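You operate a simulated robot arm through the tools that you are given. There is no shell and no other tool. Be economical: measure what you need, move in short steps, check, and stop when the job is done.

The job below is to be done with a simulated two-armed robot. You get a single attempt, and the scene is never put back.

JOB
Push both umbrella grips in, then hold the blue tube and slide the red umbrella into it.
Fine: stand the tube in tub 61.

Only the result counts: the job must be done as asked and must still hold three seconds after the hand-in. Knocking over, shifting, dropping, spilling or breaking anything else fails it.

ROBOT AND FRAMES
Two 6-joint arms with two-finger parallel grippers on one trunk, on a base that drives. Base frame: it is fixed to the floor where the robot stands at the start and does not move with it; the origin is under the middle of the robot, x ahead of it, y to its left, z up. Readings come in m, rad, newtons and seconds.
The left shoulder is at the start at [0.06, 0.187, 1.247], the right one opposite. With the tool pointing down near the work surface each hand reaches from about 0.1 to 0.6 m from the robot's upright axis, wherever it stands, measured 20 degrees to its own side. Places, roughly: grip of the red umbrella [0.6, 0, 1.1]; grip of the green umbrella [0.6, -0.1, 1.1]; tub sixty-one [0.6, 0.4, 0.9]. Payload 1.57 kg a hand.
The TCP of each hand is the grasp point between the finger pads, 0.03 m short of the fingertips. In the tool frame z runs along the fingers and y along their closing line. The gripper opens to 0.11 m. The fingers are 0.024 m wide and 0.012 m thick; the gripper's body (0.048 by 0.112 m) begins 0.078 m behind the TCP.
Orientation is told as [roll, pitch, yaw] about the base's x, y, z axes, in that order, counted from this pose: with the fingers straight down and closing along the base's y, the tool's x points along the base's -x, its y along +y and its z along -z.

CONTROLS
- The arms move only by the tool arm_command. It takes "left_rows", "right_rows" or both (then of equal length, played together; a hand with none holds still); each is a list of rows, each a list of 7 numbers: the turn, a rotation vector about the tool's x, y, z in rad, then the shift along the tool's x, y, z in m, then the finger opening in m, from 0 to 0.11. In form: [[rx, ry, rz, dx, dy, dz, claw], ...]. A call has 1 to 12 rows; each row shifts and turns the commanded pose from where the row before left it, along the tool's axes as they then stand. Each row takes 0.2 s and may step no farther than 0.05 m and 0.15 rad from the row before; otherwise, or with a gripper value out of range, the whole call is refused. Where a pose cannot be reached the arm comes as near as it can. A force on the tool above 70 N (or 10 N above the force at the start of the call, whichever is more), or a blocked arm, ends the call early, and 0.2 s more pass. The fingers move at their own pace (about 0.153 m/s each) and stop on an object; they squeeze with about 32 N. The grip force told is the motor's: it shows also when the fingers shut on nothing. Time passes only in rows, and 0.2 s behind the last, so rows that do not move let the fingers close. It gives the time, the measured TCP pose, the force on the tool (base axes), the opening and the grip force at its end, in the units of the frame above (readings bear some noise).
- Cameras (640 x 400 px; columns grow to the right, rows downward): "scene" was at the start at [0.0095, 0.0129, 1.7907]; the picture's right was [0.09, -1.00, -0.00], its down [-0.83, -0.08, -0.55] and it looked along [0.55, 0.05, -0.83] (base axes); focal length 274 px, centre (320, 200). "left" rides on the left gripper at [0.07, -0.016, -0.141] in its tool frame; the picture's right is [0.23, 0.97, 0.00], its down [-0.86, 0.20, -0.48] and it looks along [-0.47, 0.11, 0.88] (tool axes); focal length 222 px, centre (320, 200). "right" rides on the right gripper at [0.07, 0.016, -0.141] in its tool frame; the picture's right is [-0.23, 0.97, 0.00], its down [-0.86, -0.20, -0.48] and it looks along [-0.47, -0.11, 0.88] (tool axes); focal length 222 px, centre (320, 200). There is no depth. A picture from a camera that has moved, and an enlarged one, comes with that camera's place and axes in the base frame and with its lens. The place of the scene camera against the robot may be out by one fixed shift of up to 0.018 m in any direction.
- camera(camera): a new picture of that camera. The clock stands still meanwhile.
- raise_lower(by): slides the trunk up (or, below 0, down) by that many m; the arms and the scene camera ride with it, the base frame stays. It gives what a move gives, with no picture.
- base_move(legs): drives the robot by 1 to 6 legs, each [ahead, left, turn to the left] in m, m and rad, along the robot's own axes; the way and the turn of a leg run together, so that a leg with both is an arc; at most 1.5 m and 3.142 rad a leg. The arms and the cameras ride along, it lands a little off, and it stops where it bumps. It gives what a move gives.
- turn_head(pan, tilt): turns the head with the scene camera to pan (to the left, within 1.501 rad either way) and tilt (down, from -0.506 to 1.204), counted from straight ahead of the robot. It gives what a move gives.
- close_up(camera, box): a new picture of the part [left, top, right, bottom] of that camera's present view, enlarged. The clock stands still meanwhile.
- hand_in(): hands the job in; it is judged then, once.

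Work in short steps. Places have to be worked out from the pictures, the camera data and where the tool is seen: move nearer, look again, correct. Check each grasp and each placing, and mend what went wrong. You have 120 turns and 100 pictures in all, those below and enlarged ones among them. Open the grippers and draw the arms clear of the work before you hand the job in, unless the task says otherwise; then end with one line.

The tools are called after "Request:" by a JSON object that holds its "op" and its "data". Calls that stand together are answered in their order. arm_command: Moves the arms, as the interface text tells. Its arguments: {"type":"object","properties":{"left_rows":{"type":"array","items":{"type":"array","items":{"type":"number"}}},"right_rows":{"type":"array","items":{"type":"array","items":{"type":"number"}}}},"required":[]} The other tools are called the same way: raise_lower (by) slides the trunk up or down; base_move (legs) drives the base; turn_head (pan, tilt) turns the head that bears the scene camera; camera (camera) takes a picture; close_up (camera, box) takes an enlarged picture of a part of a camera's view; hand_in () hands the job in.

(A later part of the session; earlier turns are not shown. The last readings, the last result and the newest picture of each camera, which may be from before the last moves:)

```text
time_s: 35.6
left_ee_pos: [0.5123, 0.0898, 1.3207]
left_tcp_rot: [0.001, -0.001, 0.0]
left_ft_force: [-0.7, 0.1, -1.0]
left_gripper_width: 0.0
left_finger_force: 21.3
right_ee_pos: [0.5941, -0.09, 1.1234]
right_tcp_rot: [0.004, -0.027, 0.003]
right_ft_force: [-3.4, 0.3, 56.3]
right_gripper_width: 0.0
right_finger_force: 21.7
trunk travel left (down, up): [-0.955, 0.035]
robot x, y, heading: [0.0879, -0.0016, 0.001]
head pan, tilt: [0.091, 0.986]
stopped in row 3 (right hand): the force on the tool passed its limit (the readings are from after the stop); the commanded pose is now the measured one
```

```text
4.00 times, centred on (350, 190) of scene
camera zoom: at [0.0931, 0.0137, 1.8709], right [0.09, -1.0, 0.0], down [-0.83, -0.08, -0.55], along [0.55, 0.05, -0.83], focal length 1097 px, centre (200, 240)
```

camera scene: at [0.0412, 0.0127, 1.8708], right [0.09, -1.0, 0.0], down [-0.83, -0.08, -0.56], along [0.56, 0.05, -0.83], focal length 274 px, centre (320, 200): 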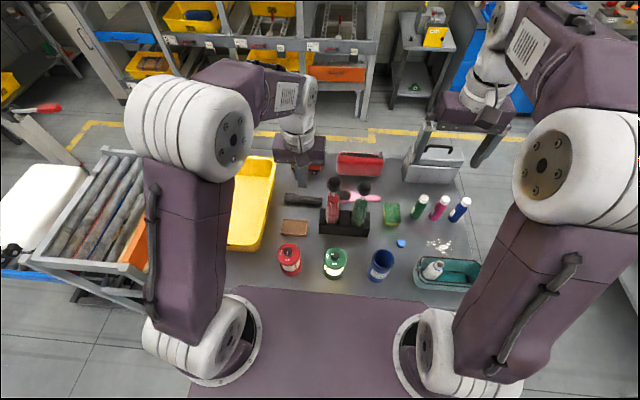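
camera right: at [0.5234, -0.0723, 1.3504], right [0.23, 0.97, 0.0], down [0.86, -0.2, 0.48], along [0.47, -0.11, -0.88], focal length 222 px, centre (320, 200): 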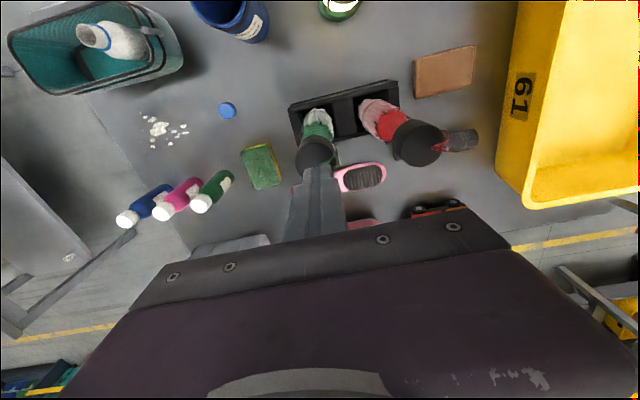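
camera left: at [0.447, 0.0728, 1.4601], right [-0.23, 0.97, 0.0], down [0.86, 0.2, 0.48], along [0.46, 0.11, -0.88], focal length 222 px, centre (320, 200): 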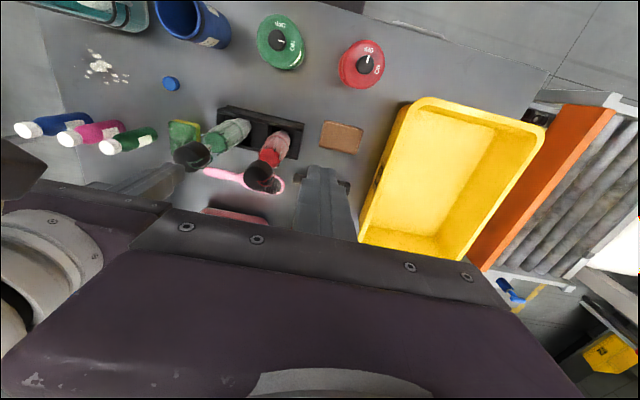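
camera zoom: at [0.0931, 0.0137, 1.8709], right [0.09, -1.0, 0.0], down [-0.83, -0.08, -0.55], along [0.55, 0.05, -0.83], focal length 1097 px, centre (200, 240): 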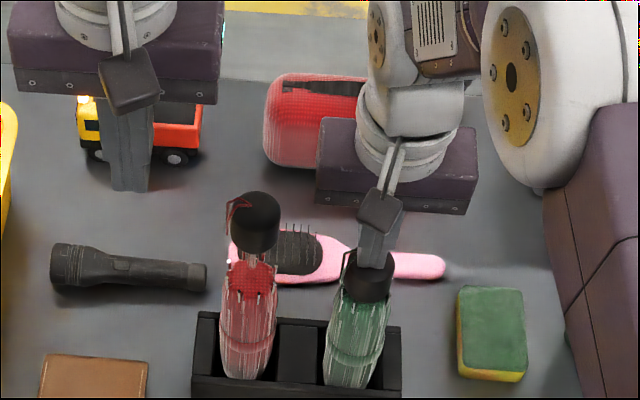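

Hard stop reached at a fingertip height near 1.093. I lift the right hand and check that the green grip stays in.

Request:
{"op": "arm_command", "data": {"right_rows": [[0, 0, 0, 0, 0, -0.01, 0], [0, 0.027, 0, 0, 0, -0.03, 0], [0, 0, 0, 0, 0, -0.04, 0], [0, 0, 0, 0, 0, -0.04, 0], [0, 0, 0, 0, 0, 0, 0]]}}

Request:
{"op": "close_up", "data": {"camera": "scene", "box": [300, 140, 400, 240]}}

```text
time_s: 36.8
left_ee_pos: [0.5178, 0.0884, 1.3181]
left_tcp_rot: [0.002, 0.003, 0.0]
left_ft_force: [-0.2, 0.3, -0.4]
left_gripper_width: 0.0
left_finger_force: 21.8
right_ee_pos: [0.5948, -0.0906, 1.2386]
right_tcp_rot: [0.002, 0.016, 0.001]
right_ft_force: [0.5, -0.4, -1.5]
right_gripper_width: 0.0003
right_finger_force: 21.2
trunk travel left (down, up): [-0.955, 0.035]
robot x, y, heading: [0.0888, -0.0002, 0.004]
head pan, tilt: [0.091, 0.986]
```

```text
4.00 times, centred on (350, 190) of scene
camera zoom: at [0.1007, 0.0124, 1.8707], right [0.09, -1.0, 0.0], down [-0.83, -0.08, -0.55], along [0.55, 0.05, -0.83], focal length 1097 px, centre (200, 240)
```

zoom: 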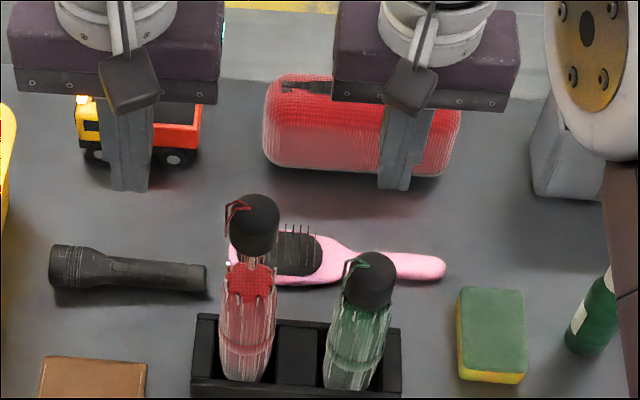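

Green is fully in and holds. Now I move the left hand out to the side, and bring the right hand over the red grip at (0.595, 0.004).

Request:
{"op": "arm_command", "data": {"left_rows": [[0, 0, 0, 0.01, 0.04, 0, 0], [0, 0, 0, 0.01, 0.04, 0, 0], [0, 0, 0, 0.01, 0.04, 0, 0], [0, 0, 0, 0, 0.02, 0, 0], [0, 0, 0, 0, 0, 0, 0], [0, 0, 0, 0, 0, 0, 0]], "right_rows": [[0, -0.016, 0, 0, 0, 0, 0], [0, 0, 0, 0, 0, 0, 0], [0, 0, 0, 0, 0.03, 0, 0], [0, 0, 0, 0, 0.03, 0, 0], [0, 0, 0, 0, 0.034, 0, 0], [0, 0, 0, 0, 0, 0, 0]]}}

Request:
{"op": "close_up", "data": {"camera": "scene", "box": [300, 140, 400, 240]}}

Request:
{"op": "camera", "data": {"camera": "right"}}

```text
time_s: 38.2
left_ee_pos: [0.4859, 0.2264, 1.3199]
left_tcp_rot: [0.002, 0.003, -0.002]
left_ft_force: [-0.5, 0.0, 1.0]
left_gripper_width: 0.0
left_finger_force: 21.4
right_ee_pos: [0.5948, 0.0025, 1.2364]
right_tcp_rot: [0.003, -0.002, 0.001]
right_ft_force: [-0.1, 0.0, 0.5]
right_gripper_width: 0.0
right_finger_force: 21.5
trunk travel left (down, up): [-0.955, 0.035]
robot x, y, heading: [0.0871, -0.0008, 0.001]
head pan, tilt: [0.091, 0.986]
```

```text
4.00 times, centred on (350, 190) of scene
camera zoom: at [0.0984, 0.0123, 1.8707], right [0.09, -1.0, 0.0], down [-0.83, -0.08, -0.55], along [0.55, 0.05, -0.83], focal length 1097 px, centre (200, 240)
```

zoom: 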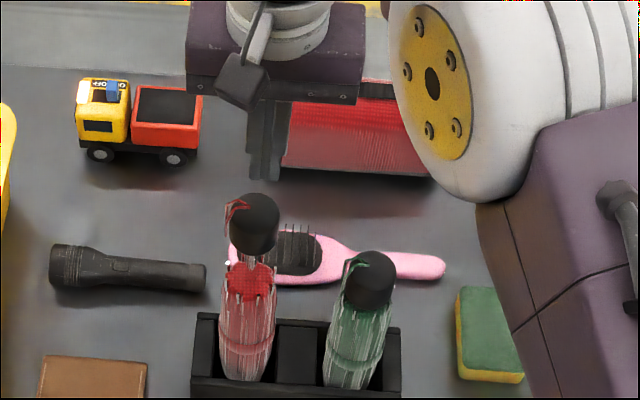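

```text
70 pictures are left
camera right: at [0.524, 0.0191, 1.3778], right [0.23, 0.97, 0.0], down [0.85, -0.2, 0.48], along [0.47, -0.11, -0.88], focal length 222 px, centre (320, 200)
```

right: 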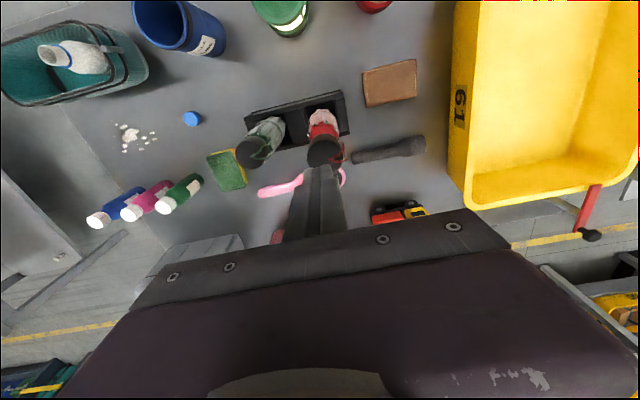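

The grip reads about (0.597, 0.007); the fingers are nearly on axis. I shift 4 mm left and press down in steps.

Request:
{"op": "arm_command", "data": {"right_rows": [[0, 0, 0, -0.001, 0.0045, 0.02, 0], [0, 0, 0, 0, 0, 0.02, 0], [0, 0, 0, 0, 0, 0.008, 0], [0, 0, 0, 0, 0, 0.008, 0], [0, 0, 0, 0, 0, 0.006, 0]]}}

Request:
{"op": "close_up", "data": {"camera": "scene", "box": [300, 140, 400, 240]}}

```text
time_s: 39.4
left_ee_pos: [0.4852, 0.227, 1.3205]
left_tcp_rot: [-0.001, 0.001, 0.0]
left_ft_force: [0.2, 0.8, 0.4]
left_gripper_width: 0.0001
left_finger_force: 21.0
right_ee_pos: [0.5943, 0.008, 1.1775]
right_tcp_rot: [0.003, -0.004, 0.003]
right_ft_force: [0.4, -0.8, 2.9]
right_gripper_width: 0.0001
right_finger_force: 21.3
trunk travel left (down, up): [-0.955, 0.035]
robot x, y, heading: [0.0875, 0.0016, -0.0]
head pan, tilt: [0.091, 0.986]
```

```text
4.00 times, centred on (350, 190) of scene
camera zoom: at [0.0978, 0.0131, 1.8708], right [0.09, -1.0, 0.0], down [-0.83, -0.08, -0.55], along [0.55, 0.05, -0.83], focal length 1097 px, centre (200, 240)
```

zoom: 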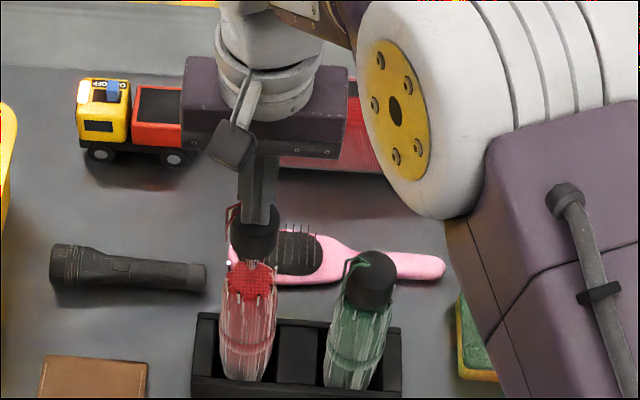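

Contact, well centred. I press on in 5 mm steps down to the stop.

Request:
{"op": "arm_command", "data": {"right_rows": [[0, 0, 0, 0, 0, 0.006, 0], [0, 0, 0, 0, 0, 0.006, 0], [0, 0, 0, 0, 0, 0.006, 0], [0, 0, 0, 0, 0, 0.006, 0], [0, 0, 0, 0, 0, 0.006, 0], [0, 0, 0, 0, 0, 0.006, 0], [0, 0, 0, 0, 0, 0.006, 0], [0, 0, 0, 0, 0, 0.005, 0], [0, 0, 0, 0, 0, 0.005, 0], [0, 0, 0, 0, 0, 0.005, 0], [0, 0, 0, 0, 0, 0.004, 0]]}}

Request:
{"op": "close_up", "data": {"camera": "scene", "box": [300, 140, 400, 240]}}

```text
time_s: 41.8
left_ee_pos: [0.4776, 0.2271, 1.3253]
left_tcp_rot: [0.002, -0.006, 0.0]
left_ft_force: [0.6, 0.8, -0.6]
left_gripper_width: 0.0
left_finger_force: 21.3
right_ee_pos: [0.5917, 0.008, 1.123]
right_tcp_rot: [0.007, -0.019, 0.003]
right_ft_force: [0.9, -0.9, 58.6]
right_gripper_width: 0.0003
right_finger_force: 21.1
trunk travel left (down, up): [-0.955, 0.035]
robot x, y, heading: [0.0896, 0.0021, 0.001]
head pan, tilt: [0.091, 0.986]
```

```text
4.00 times, centred on (350, 190) of scene
camera zoom: at [0.0867, 0.0124, 1.8717], right [0.09, -1.0, 0.0], down [-0.83, -0.08, -0.56], along [0.56, 0.05, -0.83], focal length 1097 px, centre (200, 240)
```

zoom: 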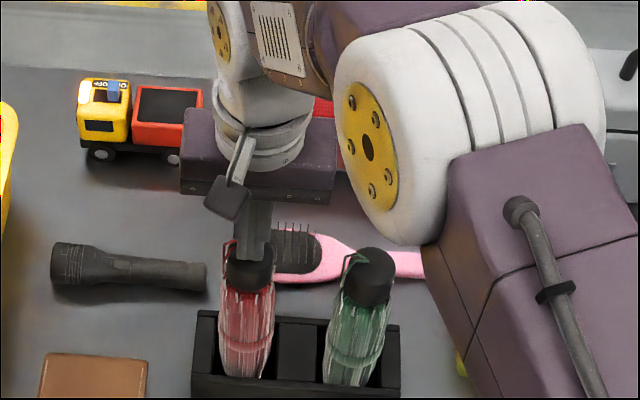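

Red is at its stop as well, at the same 1.093 tip height. I lift the right hand away to the right and bring the left hand over, open and higher, so I can survey the tube.

Request:
{"op": "arm_command", "data": {"right_rows": [[0, 0.015, 0, 0, 0, -0.01, 0], [0, 0, 0, 0, 0, -0.04, 0], [0, 0, 0, 0, 0, -0.04, 0], [0, 0, 0, 0, -0.01, -0.045, 0], [0, 0, 0, 0.02, -0.04, -0.02, 0], [0, 0, 0, 0.02, -0.04, 0, 0], [0, 0, 0, 0.02, -0.04, 0, 0], [0, 0, 0, 0.02, -0.045, 0, 0], [0, 0, 0, 0.02, -0.045, 0, 0], [0, 0, 0, 0, 0, 0, 0]]}}

Request:
{"op": "close_up", "data": {"camera": "scene", "box": [260, 150, 460, 310]}}

Request:
{"op": "camera", "data": {"camera": "right"}}

```text
time_s: 44.0
left_ee_pos: [0.4854, 0.2275, 1.3218]
left_tcp_rot: [0.001, 0.003, 0.002]
left_ft_force: [0.1, -0.2, -0.8]
left_gripper_width: 0.0
left_finger_force: 21.6
right_ee_pos: [0.4934, -0.2136, 1.2706]
right_tcp_rot: [0.001, 0.012, 0.002]
right_ft_force: [-1.3, 0.0, 0.4]
right_gripper_width: 0.0002
right_finger_force: 21.5
trunk travel left (down, up): [-0.955, 0.035]
robot x, y, heading: [0.0886, -0.0012, 0.0]
head pan, tilt: [0.091, 0.986]
```

```text
2.50 times, centred on (360, 230) of scene
camera zoom: at [0.098, 0.0137, 1.8707], right [0.09, -1.0, 0.0], down [-0.83, -0.08, -0.55], along [0.55, 0.05, -0.83], focal length 686 px, centre (220, 125)
```

zoom: 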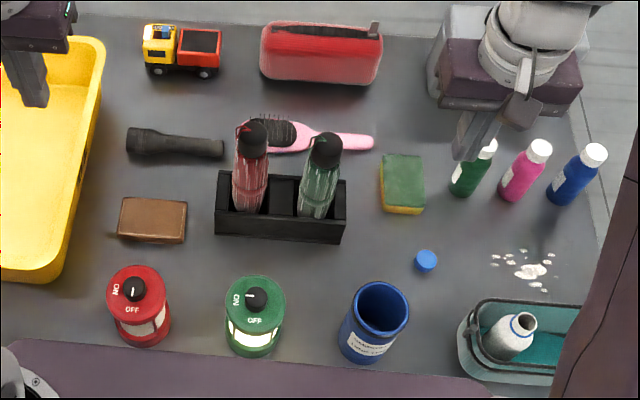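

```text
66 pictures are left
camera right: at [0.4258, -0.197, 1.4116], right [0.23, 0.97, 0.0], down [0.86, -0.2, 0.47], along [0.45, -0.11, -0.88], focal length 222 px, centre (320, 200)
```

right: 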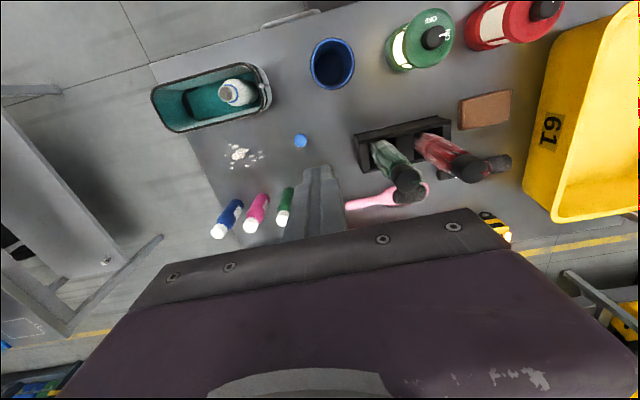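

The tube stands at about (0.404, -0.171), rim near z=1.0 and about 0.077 m across. I'll grasp it with the left hand at a slant (yaw -0.6, pitch -1.05) so the mouth stays free. First I rotate the left hand in free air.

Request:
{"op": "arm_command", "data": {"left_rows": [[0, 0, 0.15, 0, 0, 0, 0.11], [0, 0, 0.15, 0, 0, 0, 0.11], [0, 0, 0.15, 0, 0, 0, 0.11], [0, 0, 0.15, 0, 0, 0, 0.11], [0, -0.15, 0, 0, 0, 0, 0.11], [0, -0.15, 0, 0, 0, 0, 0.11], [0, -0.15, 0, 0, 0, 0, 0.11], [0, -0.15, 0, 0, 0, 0, 0.11], [0, -0.15, 0, 0, 0, 0, 0.11], [0, -0.15, 0, 0, 0, 0, 0.11], [0, -0.15, 0, 0, 0, 0, 0.11], [0, 0, 0, 0, 0, 0, 0.11]]}}

```text
time_s: 46.6
left_ee_pos: [0.4849, 0.2277, 1.3195]
left_tcp_rot: [-0.003, -1.048, -0.597]
left_ft_force: [0.0, -0.3, -0.4]
left_gripper_width: 0.11
left_finger_force: 0.3
right_ee_pos: [0.4944, -0.213, 1.2683]
right_tcp_rot: [0.002, 0.013, 0.002]
right_ft_force: [-0.4, 0.0, -1.0]
right_gripper_width: 0.0
right_finger_force: 21.2
trunk travel left (down, up): [-0.955, 0.035]
robot x, y, heading: [0.0895, -0.0023, -0.003]
head pan, tilt: [0.091, 0.986]
```

The orientation is as planned. I descend and slide toward a waypoint before the tube, staying well above the lanterns.

Request:
{"op": "arm_command", "data": {"left_rows": [[0, 0, 0, 0.0388, -0.0029, 0.0288, 0.11], [0, 0, 0, 0.0388, -0.0029, 0.0288, 0.11], [0, 0, 0, 0.0388, -0.0029, 0.0288, 0.11], [0, 0, 0, 0.0388, -0.0029, 0.0288, 0.11], [0, 0, 0, 0.0388, -0.0029, 0.0288, 0.11], [0, 0, 0, 0.0006, -0.0464, 0.009, 0.11], [0, 0, 0, 0.0006, -0.0464, 0.009, 0.11], [0, 0, 0, 0.0006, -0.0464, 0.009, 0.11], [0, 0, 0, 0.0006, -0.0464, 0.009, 0.11], [0, 0, 0, 0, 0, 0, 0.11]]}}

Request:
{"op": "camera", "data": {"camera": "scene"}}

Request:
{"op": "camera", "data": {"camera": "left"}}

```text
time_s: 48.8
left_ee_pos: [0.6172, 0.1663, 1.2014]
left_tcp_rot: [-0.026, -1.044, -0.584]
left_ft_force: [-0.7, 0.2, 0.4]
left_gripper_width: 0.1101
left_finger_force: 0.1
left hand out of reach, approached as far as the arm can: row 1, 2, 3, 4, 5, 6, 7, 8, 9
right_ee_pos: [0.4937, -0.213, 1.2697]
right_tcp_rot: [0.002, 0.012, 0.002]
right_ft_force: [0.2, -0.3, -0.1]
right_gripper_width: 0.0
right_finger_force: 21.6
trunk travel left (down, up): [-0.955, 0.035]
robot x, y, heading: [0.0842, 0.0041, 0.002]
head pan, tilt: [0.091, 0.986]
```

```text
65 pictures are left
camera scene: at [0.0974, 0.0125, 1.8707], right [0.09, -1.0, 0.0], down [-0.83, -0.08, -0.55], along [0.55, 0.05, -0.83], focal length 274 px, centre (320, 200)
```

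scene: 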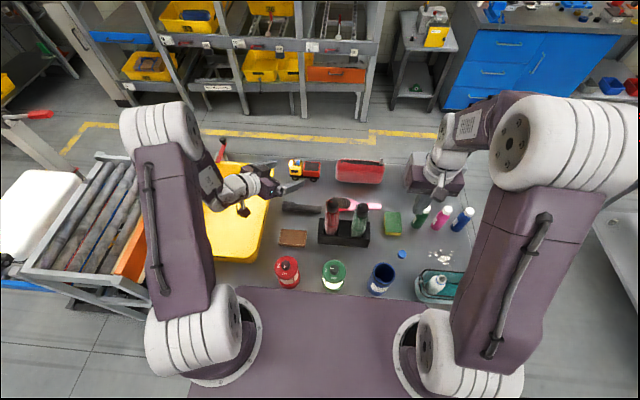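

```text
64 pictures are left
camera left: at [0.4788, 0.2428, 1.2117], right [0.46, 0.86, -0.21], down [0.14, 0.16, 0.98], along [0.88, -0.48, -0.04], focal length 222 px, centre (320, 200)
```

left: 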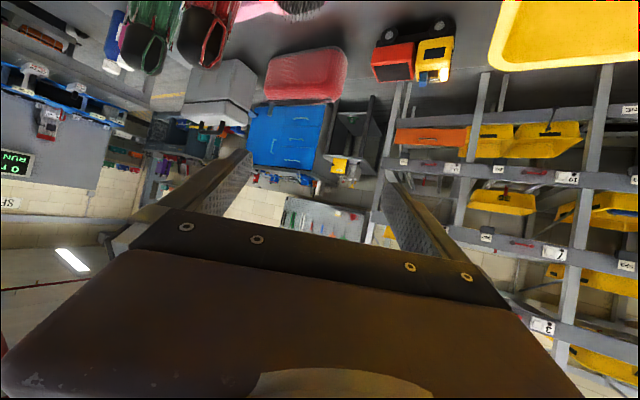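

The horizontal hand hit a wrist limit: with a high shoulder the forearm points too steeply down. A pose further left with a lower trunk and a slightly steeper hand (tilt about 0.87) should solve it and also suit the tub. I strafe the base 0.10 m left.

Request:
{"op": "base_move", "data": {"legs": [[0, 0.1, 0]]}}

Request:
{"op": "arm_command", "data": {"left_rows": [[0, 0, 0, -0.01, 0, -0.03, 0.11], [0, 0.09, 0, -0.01, 0, -0.03, 0.11], [0, 0.09, 0, -0.01, 0, -0.03, 0.11], [0, 0, 0, -0.01, 0, -0.03, 0.11], [0, 0, 0, 0, 0, 0, 0.11]]}}

```text
time_s: 49.9
left_ee_pos: [0.6181, 0.2583, 1.2017]
left_tcp_rot: [-0.016, -1.039, -0.591]
left_ft_force: [-0.1, -0.2, 0.4]
left_gripper_width: 0.1101
left_finger_force: 0.1
right_ee_pos: [0.493, -0.1216, 1.2675]
right_tcp_rot: [0.009, 0.013, 0.001]
right_ft_force: [0.1, -1.4, -0.5]
right_gripper_width: 0.0003
right_finger_force: 21.4
trunk travel left (down, up): [-0.955, 0.035]
robot x, y, heading: [0.0869, 0.1011, -0.003]
head pan, tilt: [0.091, 0.986]
```

```text
time_s: 51.1
left_ee_pos: [0.5559, 0.3086, 1.3015]
left_tcp_rot: [-0.019, -0.861, -0.591]
left_ft_force: [0.4, 0.0, -0.8]
left_gripper_width: 0.1099
left_finger_force: 0.1
right_ee_pos: [0.4946, -0.1154, 1.2682]
right_tcp_rot: [0.005, 0.015, 0.0]
right_ft_force: [-0.2, -1.2, -0.9]
right_gripper_width: 0.0
right_finger_force: 21.2
trunk travel left (down, up): [-0.955, 0.035]
robot x, y, heading: [0.0873, 0.0945, 0.002]
head pan, tilt: [0.091, 0.986]
```

That pose is reachable again. I move the right hand out to the right and then lower the trunk by 0.13 m.

Request:
{"op": "arm_command", "data": {"right_rows": [[0, -0.015, 0, 0.0075, -0.041, -0.0083, 0.08], [0, 0, 0, 0.0075, -0.041, -0.0083, 0.08], [0, 0, 0, 0.0075, -0.041, -0.0083, 0.08], [0, 0, 0, 0.0075, -0.041, -0.0083, 0.08], [0, 0, 0, 0.0075, -0.041, -0.0083, 0.08], [0, 0, 0, 0.0075, -0.041, -0.0083, 0.08], [0, 0, 0, 0, 0, 0, 0.08]]}}

Request:
{"op": "raise_lower", "data": {"by": -0.13}}

Request:
{"op": "camera", "data": {"camera": "scene"}}

```text
time_s: 52.7
left_ee_pos: [0.5569, 0.3116, 1.3009]
left_tcp_rot: [-0.02, -0.862, -0.59]
left_ft_force: [0.9, 0.2, -0.5]
left_gripper_width: 0.1101
left_finger_force: 0.1
right_ee_pos: [0.4484, -0.3608, 1.3183]
right_tcp_rot: [0.001, -0.003, 0.001]
right_ft_force: [-0.3, 0.2, 0.2]
right_gripper_width: 0.08
right_finger_force: 0.1
trunk travel left (down, up): [-0.955, 0.035]
robot x, y, heading: [0.0856, 0.0987, -0.006]
head pan, tilt: [0.091, 0.986]
```

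```text
time_s: 54.3
left_ee_pos: [0.5553, 0.3101, 1.1715]
left_tcp_rot: [-0.019, -0.859, -0.59]
left_ft_force: [0.8, -0.7, 0.0]
left_gripper_width: 0.1098
left_finger_force: 0.0
right_ee_pos: [0.4475, -0.3613, 1.1879]
right_tcp_rot: [0.001, -0.002, -0.002]
right_ft_force: [-0.1, 0.0, 0.3]
right_gripper_width: 0.08
right_finger_force: 0.1
trunk travel left (down, up): [-0.825, 0.165]
robot x, y, heading: [0.0857, 0.0977, 0.001]
head pan, tilt: [0.091, 0.986]
```

```text
63 pictures are left
camera scene: at [0.0979, 0.1117, 1.7408], right [0.09, -1.0, 0.0], down [-0.83, -0.08, -0.55], along [0.55, 0.05, -0.83], focal length 274 px, centre (320, 200)
```

scene: 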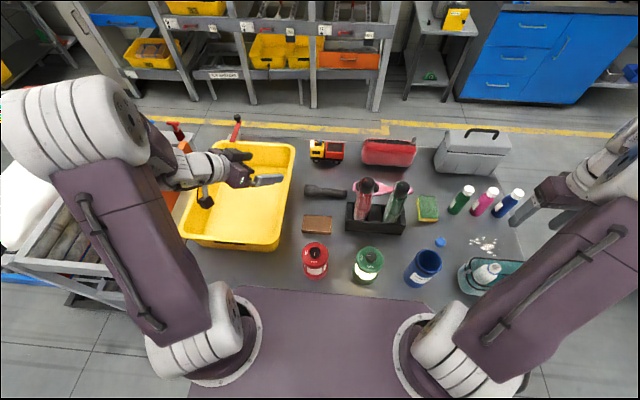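

The view is clear and the tub is empty. I move the left hand across, above the lanterns, toward the tube's near side.

Request:
{"op": "arm_command", "data": {"left_rows": [[0, 0, 0, 0.0024, -0.0416, 0.0081, 0.11], [0, 0, 0, 0.0024, -0.0416, 0.0081, 0.11], [0, 0, 0, 0.0024, -0.0416, 0.0081, 0.11], [0, 0, 0, 0.0024, -0.0416, 0.0081, 0.11], [0, 0, 0, 0.0024, -0.0416, 0.0081, 0.11], [0, 0, 0, 0.0024, -0.0416, 0.0081, 0.11], [0, 0, 0, 0.0024, -0.0416, 0.0081, 0.11], [0, 0, 0, 0, 0, 0, 0.11]]}}

Request:
{"op": "close_up", "data": {"camera": "scene", "box": [300, 150, 500, 310]}}

Request:
{"op": "camera", "data": {"camera": "left"}}

```text
time_s: 56.1
left_ee_pos: [0.4958, 0.0849, 1.1602]
left_tcp_rot: [-0.049, -0.857, -0.579]
left_ft_force: [0.2, 0.9, -0.8]
left_gripper_width: 0.1101
left_finger_force: 0.0
left hand out of reach, approached as far as the arm can: row 3, 4, 5, 6, 7
right_ee_pos: [0.4492, -0.3599, 1.1887]
right_tcp_rot: [0.002, -0.003, 0.0]
right_ft_force: [0.5, -0.2, 1.0]
right_gripper_width: 0.08
right_finger_force: 0.0
trunk travel left (down, up): [-0.825, 0.165]
robot x, y, heading: [0.0893, 0.0978, -0.001]
head pan, tilt: [0.091, 0.986]
```

```text
2.50 times, centred on (400, 230) of scene
camera zoom: at [0.099, 0.1121, 1.7407], right [0.09, -1.0, 0.0], down [-0.83, -0.08, -0.55], along [0.55, 0.05, -0.83], focal length 686 px, centre (120, 125)
```

zoom: 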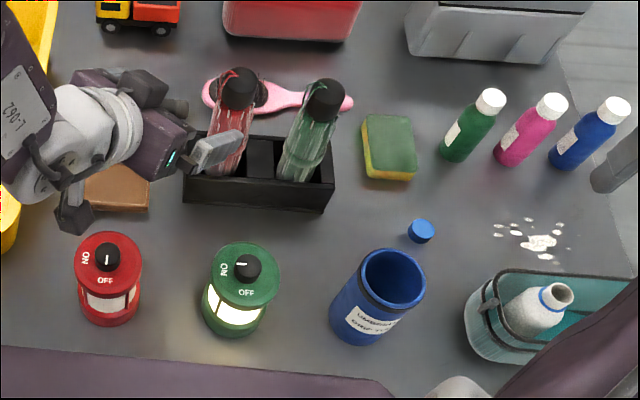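

```text
61 pictures are left
camera left: at [0.3629, 0.1611, 1.2007], right [0.44, 0.88, -0.2], down [0.3, 0.07, 0.95], along [0.85, -0.48, -0.23], focal length 222 px, centre (320, 200)
```

left: 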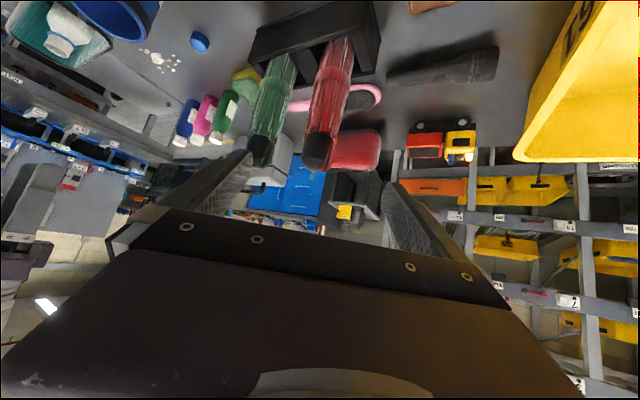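

I hit the arm's inner folding limit here. Instead I route the hand higher and further out, over the umbrella tops (about 0.1 m clearance), then come back toward the tube from above.

Request:
{"op": "arm_command", "data": {"left_rows": [[0, 0, 0, -0.0475, 0, 0.0015, 0.11], [0, 0, 0, -0.0475, 0, 0.0015, 0.11], [0, 0, 0, -0.0095, -0.0353, 0.011, 0.11], [0, 0, 0, -0.0095, -0.0353, 0.011, 0.11], [0, 0, 0, -0.0095, -0.0353, 0.011, 0.11], [0, 0, 0, -0.0095, -0.0353, 0.011, 0.11], [0, 0, 0, 0, 0, 0, 0.11]]}}

Request:
{"op": "close_up", "data": {"camera": "scene", "box": [300, 110, 500, 310]}}

```text
time_s: 57.7
left_ee_pos: [0.5764, -0.0018, 1.2224]
left_tcp_rot: [-0.026, -0.859, -0.592]
left_ft_force: [0.1, -0.3, 0.6]
left_gripper_width: 0.1099
left_finger_force: 0.0
left hand out of reach, approached as far as the arm can: row 3, 4, 5, 6
right_ee_pos: [0.4485, -0.3604, 1.1877]
right_tcp_rot: [0.001, -0.002, -0.001]
right_ft_force: [0.0, 0.5, 0.5]
right_gripper_width: 0.08
right_finger_force: 0.2
trunk travel left (down, up): [-0.825, 0.165]
robot x, y, heading: [0.0921, 0.0981, 0.002]
head pan, tilt: [0.091, 0.986]
```

```text
2.00 times, centred on (400, 210) of scene
camera zoom: at [0.0981, 0.1124, 1.7407], right [0.09, -1.0, 0.0], down [-0.83, -0.08, -0.55], along [0.55, 0.05, -0.83], focal length 548 px, centre (160, 180)
```

zoom: 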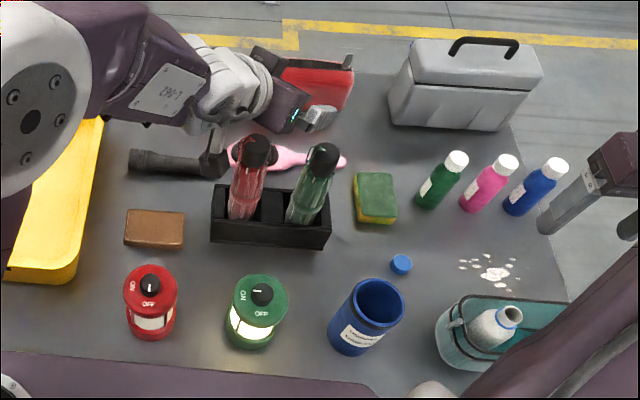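

It seems the hand was aligned with the forearm (a wrist singularity), so sideways moves failed. Right now hand and arm lie in one vertical plane, so I pitch the hand up within that plane to get past the singularity.

Request:
{"op": "arm_command", "data": {"left_rows": [[0, -0.15, 0, 0, 0, 0, 0.11], [0, -0.15, 0, 0, 0, 0, 0.11], [0, -0.15, 0, 0, 0, 0, 0.11], [0, -0.05, 0, 0, 0, 0, 0.11], [0, 0, 0, 0, 0, 0, 0.11]]}}

Request:
{"op": "camera", "data": {"camera": "scene"}}

```text
time_s: 58.9
left_ee_pos: [0.5971, 0.0367, 1.2253]
left_tcp_rot: [-0.104, -1.253, -0.526]
left_ft_force: [0.5, 0.8, -0.1]
left_gripper_width: 0.11
left_finger_force: 0.0
left hand out of reach, approached as far as the arm can: row 1, 2, 3, 4
right_ee_pos: [0.447, -0.3606, 1.1881]
right_tcp_rot: [0.001, -0.002, 0.0]
right_ft_force: [0.6, 0.1, 0.1]
right_gripper_width: 0.0797
right_finger_force: 0.0
trunk travel left (down, up): [-0.825, 0.165]
robot x, y, heading: [0.0888, 0.1003, 0.004]
head pan, tilt: [0.091, 0.986]
```

```text
59 pictures are left
camera scene: at [0.0976, 0.1118, 1.7407], right [0.09, -1.0, 0.0], down [-0.83, -0.08, -0.55], along [0.55, 0.05, -0.83], focal length 274 px, centre (320, 200)
```

scene: 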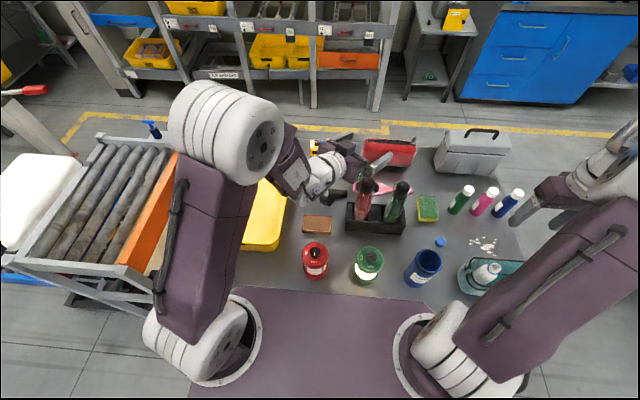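

Still constrained. I'll reset the left hand toward its natural vertical pose, then test a straight-ahead tilt (no yaw), planning to position with the base instead.

Request:
{"op": "arm_command", "data": {"left_rows": [[0, 0.15, 0, -0.02, 0.02, 0, 0.11], [0, 0.15, 0, -0.02, 0.03, -0.01, 0.11], [0, 0.15, 0, 0, 0.03, -0.02, 0.11], [0, 0.15, 0, 0, 0.03, -0.02, 0.11], [0, 0.15, 0, 0, 0.03, -0.02, 0.11], [0, 0.15, 0, 0, 0.03, -0.02, 0.11], [0, 0.15, 0, 0, 0.02, -0.01, 0.11], [0, 0.15, 0, 0, 0, 0, 0.11], [0, 0, 0, 0, 0, 0, 0.11]]}}

```text
time_s: 60.9
left_ee_pos: [0.6408, 0.222, 1.3123]
left_tcp_rot: [-0.026, -0.108, -0.616]
left_ft_force: [-0.2, -1.4, -1.5]
left_gripper_width: 0.1099
left_finger_force: 0.0
left hand out of reach, approached as far as the arm can: row 7, 8
right_ee_pos: [0.4487, -0.3605, 1.1873]
right_tcp_rot: [0.001, -0.003, 0.001]
right_ft_force: [0.4, -1.0, 0.6]
right_gripper_width: 0.0798
right_finger_force: 0.0
trunk travel left (down, up): [-0.825, 0.165]
robot x, y, heading: [0.0888, 0.0982, -0.0]
head pan, tilt: [0.091, 0.986]
```

Mostly followed; it's now extended. I pull the hand back toward the robot and undo the yaw.

Request:
{"op": "arm_command", "data": {"left_rows": [[0, 0.05, 0, 0.03, -0.01, 0, 0.11], [0, 0.05, 0, 0.04, -0.01, 0, 0.11], [0, 0, 0, 0.045, -0.01, 0, 0.11], [0, 0, 0, 0.045, -0.01, 0, 0.11], [0, 0, -0.15, 0, 0, 0, 0.11], [0, 0, -0.15, 0, 0, 0, 0.11], [0, 0, -0.15, 0, 0, 0, 0.11], [0, 0, -0.15, 0, 0, 0, 0.11], [0, 0, 0, 0, 0, 0, 0.11]]}}

```text
time_s: 62.9
left_ee_pos: [0.4871, 0.2801, 1.3067]
left_tcp_rot: [-0.027, 0.008, -0.02]
left_ft_force: [-0.4, 0.8, 0.0]
left_gripper_width: 0.1101
left_finger_force: 0.1
right_ee_pos: [0.4487, -0.3604, 1.187]
right_tcp_rot: [0.001, -0.003, 0.0]
right_ft_force: [-0.6, 0.3, 0.1]
right_gripper_width: 0.0799
right_finger_force: 0.0
trunk travel left (down, up): [-0.825, 0.165]
robot x, y, heading: [0.0887, 0.0964, 0.001]
head pan, tilt: [0.091, 0.986]
```

Clean neutral pose. Now I test the straight-ahead tilt to 1.05 rad and a descent in plane.

Request:
{"op": "arm_command", "data": {"left_rows": [[0.027, -0.15, 0.02, 0, 0, 0, 0.11], [0, -0.15, 0, 0, 0, 0, 0.11], [0, -0.15, 0, 0, 0, 0, 0.11], [0, -0.15, 0, 0, 0, 0, 0.11], [0, -0.15, 0, 0, 0, 0, 0.11], [0, -0.15, 0, 0, 0, 0, 0.11], [0, -0.15, 0, 0, 0, 0, 0.11], [0, 0, 0, 0, 0, 0, 0.11]]}}

Request:
{"op": "arm_command", "data": {"left_rows": [[0, 0, 0, 0.035, 0, 0.02, 0.11], [0, 0, 0, 0.035, 0, 0.02, 0.11], [0, 0, 0, 0.035, 0, 0.02, 0.11], [0, 0, 0, 0.035, 0, 0.02, 0.11], [0, 0, 0, 0.035, 0, 0.02, 0.11], [0, 0, 0, 0, 0, 0, 0.11]]}}

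```text
refused: row 1 steps farther than a row can; nothing moved
```

```text
time_s: 64.3
left_ee_pos: [0.3116, 0.2806, 1.2053]
left_tcp_rot: [-0.029, 0.007, -0.019]
left_ft_force: [0.1, 0.6, 0.2]
left_gripper_width: 0.11
left_finger_force: 0.0
right_ee_pos: [0.4489, -0.3612, 1.188]
right_tcp_rot: [0.0, -0.001, -0.001]
right_ft_force: [-0.8, 1.2, -0.1]
right_gripper_width: 0.0804
right_finger_force: 0.1
trunk travel left (down, up): [-0.825, 0.165]
robot x, y, heading: [0.0884, 0.0997, -0.002]
head pan, tilt: [0.091, 0.986]
```

The hand works well straight ahead. So the plan is: use the base to put the left shoulder in line with the tube (strafe right about 0.45 m and back 0.14 m), then grasp straight ahead. I check the floor and space on the right first.

Request:
{"op": "turn_head", "data": {"pan": -1.2, "tilt": 0.8}}

Request:
{"op": "camera", "data": {"camera": "scene"}}

```text
time_s: 65.8
left_ee_pos: [0.3107, 0.2802, 1.2062]
left_tcp_rot: [-0.027, 0.005, -0.018]
left_ft_force: [0.4, 0.1, -0.3]
left_gripper_width: 0.1101
left_finger_force: 0.0
right_ee_pos: [0.4476, -0.3615, 1.1877]
right_tcp_rot: [0.001, -0.002, 0.001]
right_ft_force: [1.0, -0.4, 0.1]
right_gripper_width: 0.0798
right_finger_force: 0.1
trunk travel left (down, up): [-0.825, 0.165]
robot x, y, heading: [0.0904, 0.0985, 0.002]
head pan, tilt: [-1.201, 0.799]
```

```text
58 pictures are left
camera scene: at [0.057, 0.0302, 1.7548], right [-0.93, -0.36, 0.0], down [-0.26, 0.67, -0.7], along [0.25, -0.65, -0.72], focal length 274 px, centre (320, 200)
```

scene: 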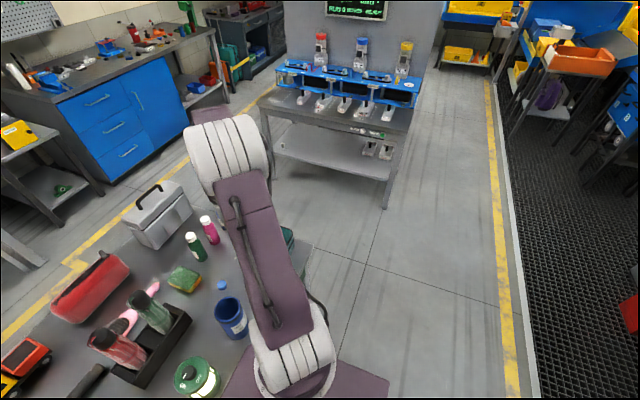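

There's ample room on the right (the bench is beyond y=-1.4). I turn the head back and drive: 0.14 m back, then 0.456 m to the right.

Request:
{"op": "base_move", "data": {"legs": [[-0.14, 0, 0], [0, -0.456, 0]]}}

Request:
{"op": "turn_head", "data": {"pan": 0.2, "tilt": 0.9}}

Request:
{"op": "arm_command", "data": {"left_rows": [[0.027, 0, 0.02, -0.04, 0, 0, 0.11], [0, 0, 0, -0.045, 0, 0, 0.11], [0, 0, 0, -0.045, 0, 0, 0.11], [0, -0.15, 0, 0, 0, 0, 0.11], [0, -0.15, 0, 0, 0, 0, 0.11], [0, -0.15, 0, 0, 0, 0, 0.11], [0, -0.15, 0, 0, 0, 0, 0.11], [0, -0.15, 0, 0, 0, 0, 0.11], [0, -0.15, 0, 0, 0, 0, 0.11], [0, -0.15, 0, 0, 0, 0, 0.11], [0, 0, 0, 0, 0, 0, 0.11]]}}

Request:
{"op": "camera", "data": {"camera": "scene"}}

```text
time_s: 69.5
left_ee_pos: [0.1676, -0.1793, 1.2062]
left_tcp_rot: [-0.028, 0.006, -0.005]
left_ft_force: [0.7, 0.8, -0.3]
left_gripper_width: 0.11
left_finger_force: 0.1
right_ee_pos: [0.3131, -0.8187, 1.1884]
right_tcp_rot: [0.002, -0.001, 0.014]
right_ft_force: [-0.6, -0.4, 0.7]
right_gripper_width: 0.0801
right_finger_force: 0.2
trunk travel left (down, up): [-0.825, 0.165]
robot x, y, heading: [-0.0488, -0.3623, 0.018]
head pan, tilt: [-1.201, 0.799]
```

```text
time_s: 71.0
left_ee_pos: [0.1681, -0.1795, 1.2061]
left_tcp_rot: [-0.029, 0.006, -0.005]
left_ft_force: [-0.1, -0.4, 0.5]
left_gripper_width: 0.11
left_finger_force: 0.1
right_ee_pos: [0.3138, -0.8196, 1.1885]
right_tcp_rot: [0.003, -0.002, 0.015]
right_ft_force: [0.4, 0.4, -0.3]
right_gripper_width: 0.08
right_finger_force: 0.1
trunk travel left (down, up): [-0.825, 0.165]
robot x, y, heading: [-0.0531, -0.364, 0.012]
head pan, tilt: [0.201, 0.901]
```

```text
time_s: 73.4
left_ee_pos: [0.3899, -0.1862, 1.26]
left_tcp_rot: [-0.143, -0.924, 0.063]
left_ft_force: [0.2, 0.0, 0.4]
left_gripper_width: 0.11
left_finger_force: 0.0
left hand out of reach, approached as far as the arm can: row 7, 8, 9, 10
right_ee_pos: [0.3121, -0.8206, 1.1885]
right_tcp_rot: [0.0, -0.002, 0.014]
right_ft_force: [0.6, 0.1, -0.5]
right_gripper_width: 0.0801
right_finger_force: 0.1
trunk travel left (down, up): [-0.825, 0.165]
robot x, y, heading: [-0.0528, -0.368, 0.014]
head pan, tilt: [0.201, 0.901]
```

```text
57 pictures are left
camera scene: at [-0.0394, -0.3436, 1.7469], right [0.21, -0.98, 0.0], down [-0.77, -0.17, -0.62], along [0.61, 0.13, -0.78], focal length 274 px, centre (320, 200)
```

scene: 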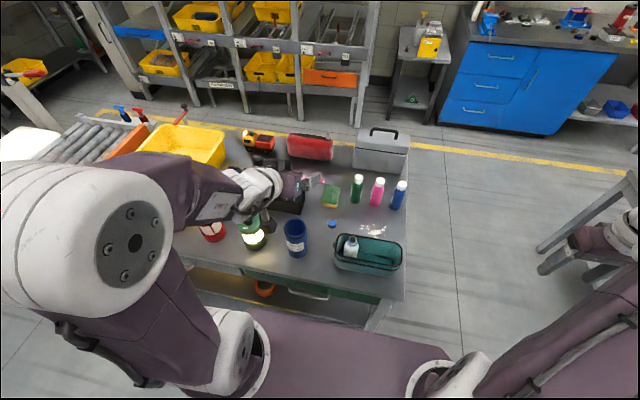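

The hand needs a bit more distance from the shoulder (inner limit). I back up another 0.07 m, square up the orientation and move forward-tilted to a point above the tube.

Request:
{"op": "base_move", "data": {"legs": [[-0.07, 0, 0]]}}

Request:
{"op": "arm_command", "data": {"left_rows": [[0, 0, 0, -0.02, 0, 0.04, 0.11], [-0.093, 0, 0.038, -0.02, 0, 0.03, 0.11], [0, -0.06, 0, 0, 0.005, 0.02, 0.11], [0, -0.06, 0, 0, 0.005, 0, 0.11], [0, 0, 0, 0, 0, 0, 0.11]]}}

```text
time_s: 74.4
left_ee_pos: [0.3258, -0.1869, 1.257]
left_tcp_rot: [-0.14, -0.916, 0.062]
left_ft_force: [-0.1, 0.5, 0.4]
left_gripper_width: 0.1097
left_finger_force: 0.1
right_ee_pos: [0.2495, -0.8207, 1.1866]
right_tcp_rot: [0.001, 0.005, 0.016]
right_ft_force: [0.6, -0.4, -0.1]
right_gripper_width: 0.0799
right_finger_force: 0.2
trunk travel left (down, up): [-0.825, 0.165]
robot x, y, heading: [-0.1232, -0.3672, 0.01]
head pan, tilt: [0.201, 0.901]
```

```text
time_s: 75.6
left_ee_pos: [0.4006, -0.1399, 1.2405]
left_tcp_rot: [-0.007, -1.046, 0.0]
left_ft_force: [0.6, 0.1, 0.3]
left_gripper_width: 0.11
left_finger_force: 0.0
left hand out of reach, approached as far as the arm can: row 2, 3
right_ee_pos: [0.2463, -0.8213, 1.1865]
right_tcp_rot: [0.003, 0.0, 0.015]
right_ft_force: [0.9, 0.0, 0.3]
right_gripper_width: 0.0801
right_finger_force: 0.0
trunk travel left (down, up): [-0.825, 0.165]
robot x, y, heading: [-0.1244, -0.3652, 0.017]
head pan, tilt: [0.201, 0.901]
```

Orientation is clean at tilt 1.046 and the last row was reached. I descend toward 0.12 m lower while shifting over the tube.

Request:
{"op": "arm_command", "data": {"left_rows": [[0, 0, 0, 0.0347, -0.0103, 0.02, 0.11], [0, 0, 0, 0.0347, -0.0103, 0.02, 0.11], [0, 0, 0, 0.0347, -0.0103, 0.02, 0.11], [0, 0, 0, 0, 0, 0, 0.11]]}}

Request:
{"op": "camera", "data": {"camera": "scene"}}

```text
time_s: 76.6
left_ee_pos: [0.4261, -0.1273, 1.1586]
left_tcp_rot: [-0.072, -1.032, 0.056]
left_ft_force: [-0.1, 0.3, -0.4]
left_gripper_width: 0.1097
left_finger_force: 0.1
left hand out of reach, approached as far as the arm can: row 1, 2, 3
right_ee_pos: [0.2434, -0.8204, 1.1877]
right_tcp_rot: [0.003, -0.001, 0.015]
right_ft_force: [-0.4, 0.5, 0.4]
right_gripper_width: 0.08
right_finger_force: 0.1
trunk travel left (down, up): [-0.825, 0.165]
robot x, y, heading: [-0.1217, -0.3684, 0.018]
head pan, tilt: [0.201, 0.901]
```

```text
56 pictures are left
camera scene: at [-0.1102, -0.3445, 1.7469], right [0.22, -0.98, 0.0], down [-0.77, -0.17, -0.62], along [0.61, 0.13, -0.78], focal length 274 px, centre (320, 200)
```

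scene: 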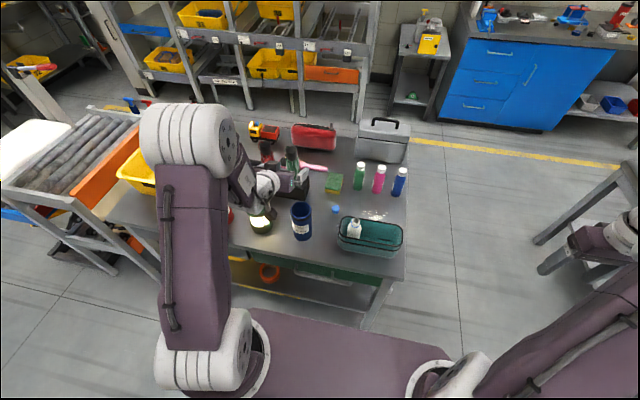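

The limit behaves as if the hand cannot bend above the forearm line. New plan, using base and trunk for transport: the left hand (vertical) fetches the red umbrella, the right hand holds the tube with the arm extended and the trunk low. First I bring the left hand back to vertical.

Request:
{"op": "arm_command", "data": {"left_rows": [[0, 0.1, 0, -0.03, 0, 0, 0.11], [0, 0.15, 0, -0.02, 0, -0.02, 0.11], [0, 0.15, 0, 0, 0, -0.02, 0.11], [0, 0.15, 0, 0.01, 0, -0.02, 0.11], [0, 0.15, 0, 0.01, 0, 0, 0.11], [0, 0.15, 0, 0.01, 0, 0, 0.11], [0, 0.15, 0, 0, 0, 0, 0.11], [0, 0, 0, 0, 0, 0, 0.11]]}}

```text
time_s: 78.4
left_ee_pos: [0.4181, -0.1515, 1.2024]
left_tcp_rot: [-0.066, -0.373, -0.035]
left_ft_force: [-0.1, 0.0, -0.1]
left_gripper_width: 0.11
left_finger_force: 0.1
left hand out of reach, approached as far as the arm can: row 2, 3, 4, 5
right_ee_pos: [0.2438, -0.8204, 1.1888]
right_tcp_rot: [0.001, -0.002, 0.016]
right_ft_force: [-0.6, -0.4, -0.4]
right_gripper_width: 0.0799
right_finger_force: 0.2
trunk travel left (down, up): [-0.825, 0.165]
robot x, y, heading: [-0.1212, -0.3673, 0.021]
head pan, tilt: [0.201, 0.901]
```

I finish straightening and square up the left hand.

Request:
{"op": "arm_command", "data": {"left_rows": [[-0.066, 0.1, 0, 0, 0, -0.02, 0.11], [0, 0.14, 0, 0, 0, 0, 0.11], [0, 0.133, 0, 0, 0, 0, 0.11], [0, 0, -0.035, 0, 0, 0, 0.11], [0, 0, 0, 0, 0, -0.03, 0.08], [0, 0, 0, 0, 0, -0.03, 0.08], [0, 0, 0, 0, 0, 0, 0.08]]}}

```text
time_s: 80.0
left_ee_pos: [0.4073, -0.1496, 1.2819]
left_tcp_rot: [0.002, 0.001, -0.003]
left_ft_force: [-0.8, 0.2, 0.0]
left_gripper_width: 0.08
left_finger_force: 0.0
right_ee_pos: [0.2436, -0.8205, 1.1874]
right_tcp_rot: [0.003, 0.0, 0.015]
right_ft_force: [0.5, 1.1, 1.5]
right_gripper_width: 0.0799
right_finger_force: 0.1
trunk travel left (down, up): [-0.825, 0.165]
robot x, y, heading: [-0.1233, -0.3649, 0.011]
head pan, tilt: [0.201, 0.901]
```

Left hand is square. Driving the base by (+0.189, +0.156) puts it right above the red umbrella at a safe height.

Request:
{"op": "base_move", "data": {"legs": [[0.189, 0.156, -0.012]]}}

Request:
{"op": "camera", "data": {"camera": "left"}}

Request:
{"op": "camera", "data": {"camera": "scene"}}

```text
time_s: 81.8
left_ee_pos: [0.6006, 0.0006, 1.2815]
left_tcp_rot: [0.0, -0.001, -0.018]
left_ft_force: [0.1, -0.5, -0.1]
left_gripper_width: 0.08
left_finger_force: 0.1
right_ee_pos: [0.4273, -0.6678, 1.1875]
right_tcp_rot: [0.003, -0.002, 0.004]
right_ft_force: [-0.7, -0.9, -1.0]
right_gripper_width: 0.0801
right_finger_force: 0.0
trunk travel left (down, up): [-0.825, 0.165]
robot x, y, heading: [0.0692, -0.2066, 0.006]
head pan, tilt: [0.201, 0.901]
```

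```text
55 pictures are left
camera left: at [0.5301, -0.0137, 1.4228], right [-0.21, 0.98, 0.0], down [0.86, 0.18, 0.48], along [0.47, 0.1, -0.88], focal length 222 px, centre (320, 200)
```

left: 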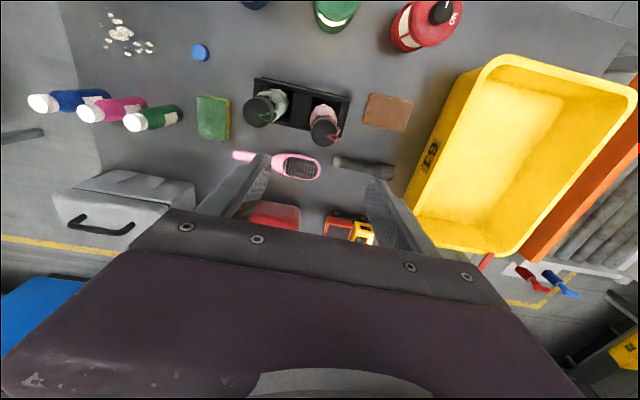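

```text
54 pictures are left
camera scene: at [0.0787, -0.1879, 1.747], right [0.2, -0.98, 0.0], down [-0.77, -0.16, -0.62], along [0.61, 0.13, -0.78], focal length 274 px, centre (320, 200)
```

scene: 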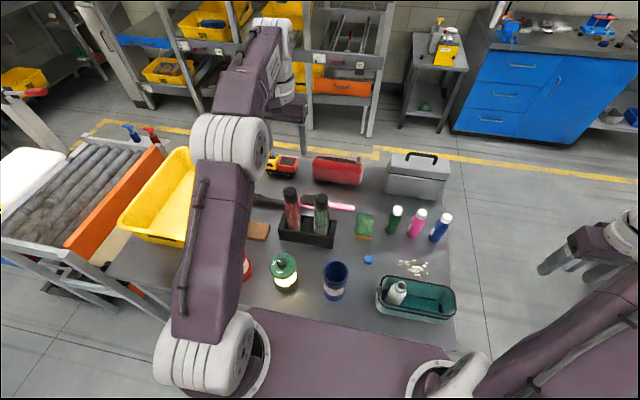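

Left camera puts the red grip at about (0.601, 0.008). I shift 6 mm and descend with the fingers 0.08 open to hold the grip at z≈1.07.

Request:
{"op": "arm_command", "data": {"left_rows": [[0, 0, -0.018, 0, 0.006, 0.045, 0.08], [0, 0, 0, 0, 0, 0.045, 0.08], [0, 0, 0, 0, 0, 0.045, 0.08], [0, 0, 0, 0, 0, 0.03, 0.08], [0, 0, 0, 0, 0, 0, 0.08]]}}

Request:
{"op": "camera", "data": {"camera": "left"}}

Request:
{"op": "close_up", "data": {"camera": "scene", "box": [240, 120, 380, 260]}}

```text
time_s: 83.0
left_ee_pos: [0.5998, 0.006, 1.1141]
left_tcp_rot: [0.001, -0.002, 0.0]
left_ft_force: [0.8, -0.1, -0.4]
left_gripper_width: 0.0799
left_finger_force: 0.1
right_ee_pos: [0.4279, -0.6671, 1.1877]
right_tcp_rot: [0.001, -0.001, 0.003]
right_ft_force: [-0.6, 0.8, 0.5]
right_gripper_width: 0.0801
right_finger_force: 0.1
trunk travel left (down, up): [-0.825, 0.165]
robot x, y, heading: [0.0682, -0.2095, 0.002]
head pan, tilt: [0.201, 0.901]
```

```text
53 pictures are left
camera left: at [0.5314, -0.0099, 1.2551], right [-0.23, 0.97, 0.0], down [0.85, 0.2, 0.48], along [0.47, 0.11, -0.88], focal length 222 px, centre (320, 200)
```

left: 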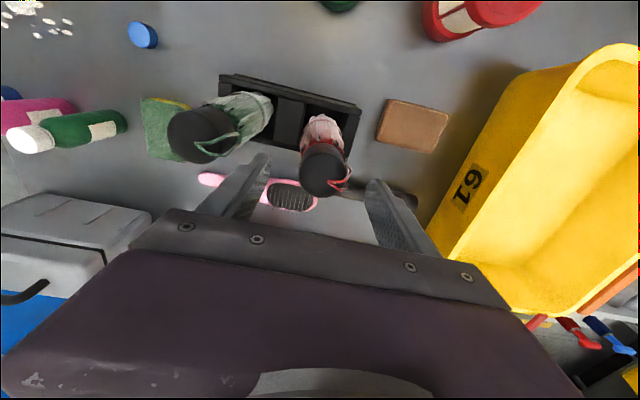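

```text
2.86 times, centred on (310, 190) of scene
camera zoom: at [0.0801, -0.1865, 1.747], right [0.2, -0.98, 0.0], down [-0.77, -0.16, -0.62], along [0.61, 0.13, -0.78], focal length 784 px, centre (349, 229)
```

zoom: 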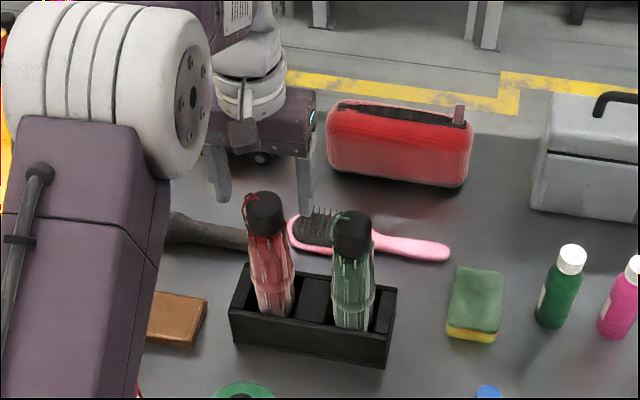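

The grip is centred between the fingers. I descend the last 4.4 cm and close.

Request:
{"op": "arm_command", "data": {"left_rows": [[0, 0, 0, -0.002, 0.002, 0.022, 0.08], [0, 0, 0, 0, 0, 0.02, 0.08], [0, 0, 0, 0, 0, 0, 0], [0, 0, 0, 0, 0, 0, 0], [0, 0, 0, 0, 0, 0, 0]]}}

Request:
{"op": "close_up", "data": {"camera": "scene", "box": [240, 120, 380, 260]}}

```text
time_s: 84.2
left_ee_pos: [0.6039, 0.0087, 1.0745]
left_tcp_rot: [0.0, -0.003, 0.0]
left_ft_force: [0.8, -0.3, 12.4]
left_gripper_width: 0.0415
left_finger_force: 31.9
right_ee_pos: [0.4261, -0.667, 1.1879]
right_tcp_rot: [0.003, -0.004, 0.005]
right_ft_force: [-0.2, 0.2, -0.6]
right_gripper_width: 0.0802
right_finger_force: 0.0
trunk travel left (down, up): [-0.825, 0.165]
robot x, y, heading: [0.0659, -0.2078, 0.006]
head pan, tilt: [0.201, 0.901]
```

```text
2.86 times, centred on (310, 190) of scene
camera zoom: at [0.0789, -0.1872, 1.7471], right [0.2, -0.98, 0.0], down [-0.77, -0.16, -0.62], along [0.61, 0.13, -0.78], focal length 784 px, centre (349, 229)
```

zoom: 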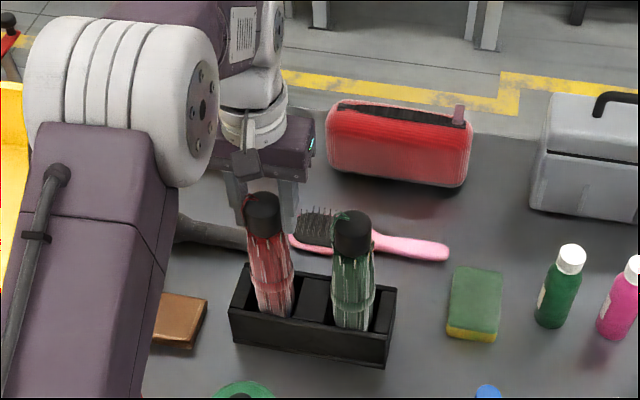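

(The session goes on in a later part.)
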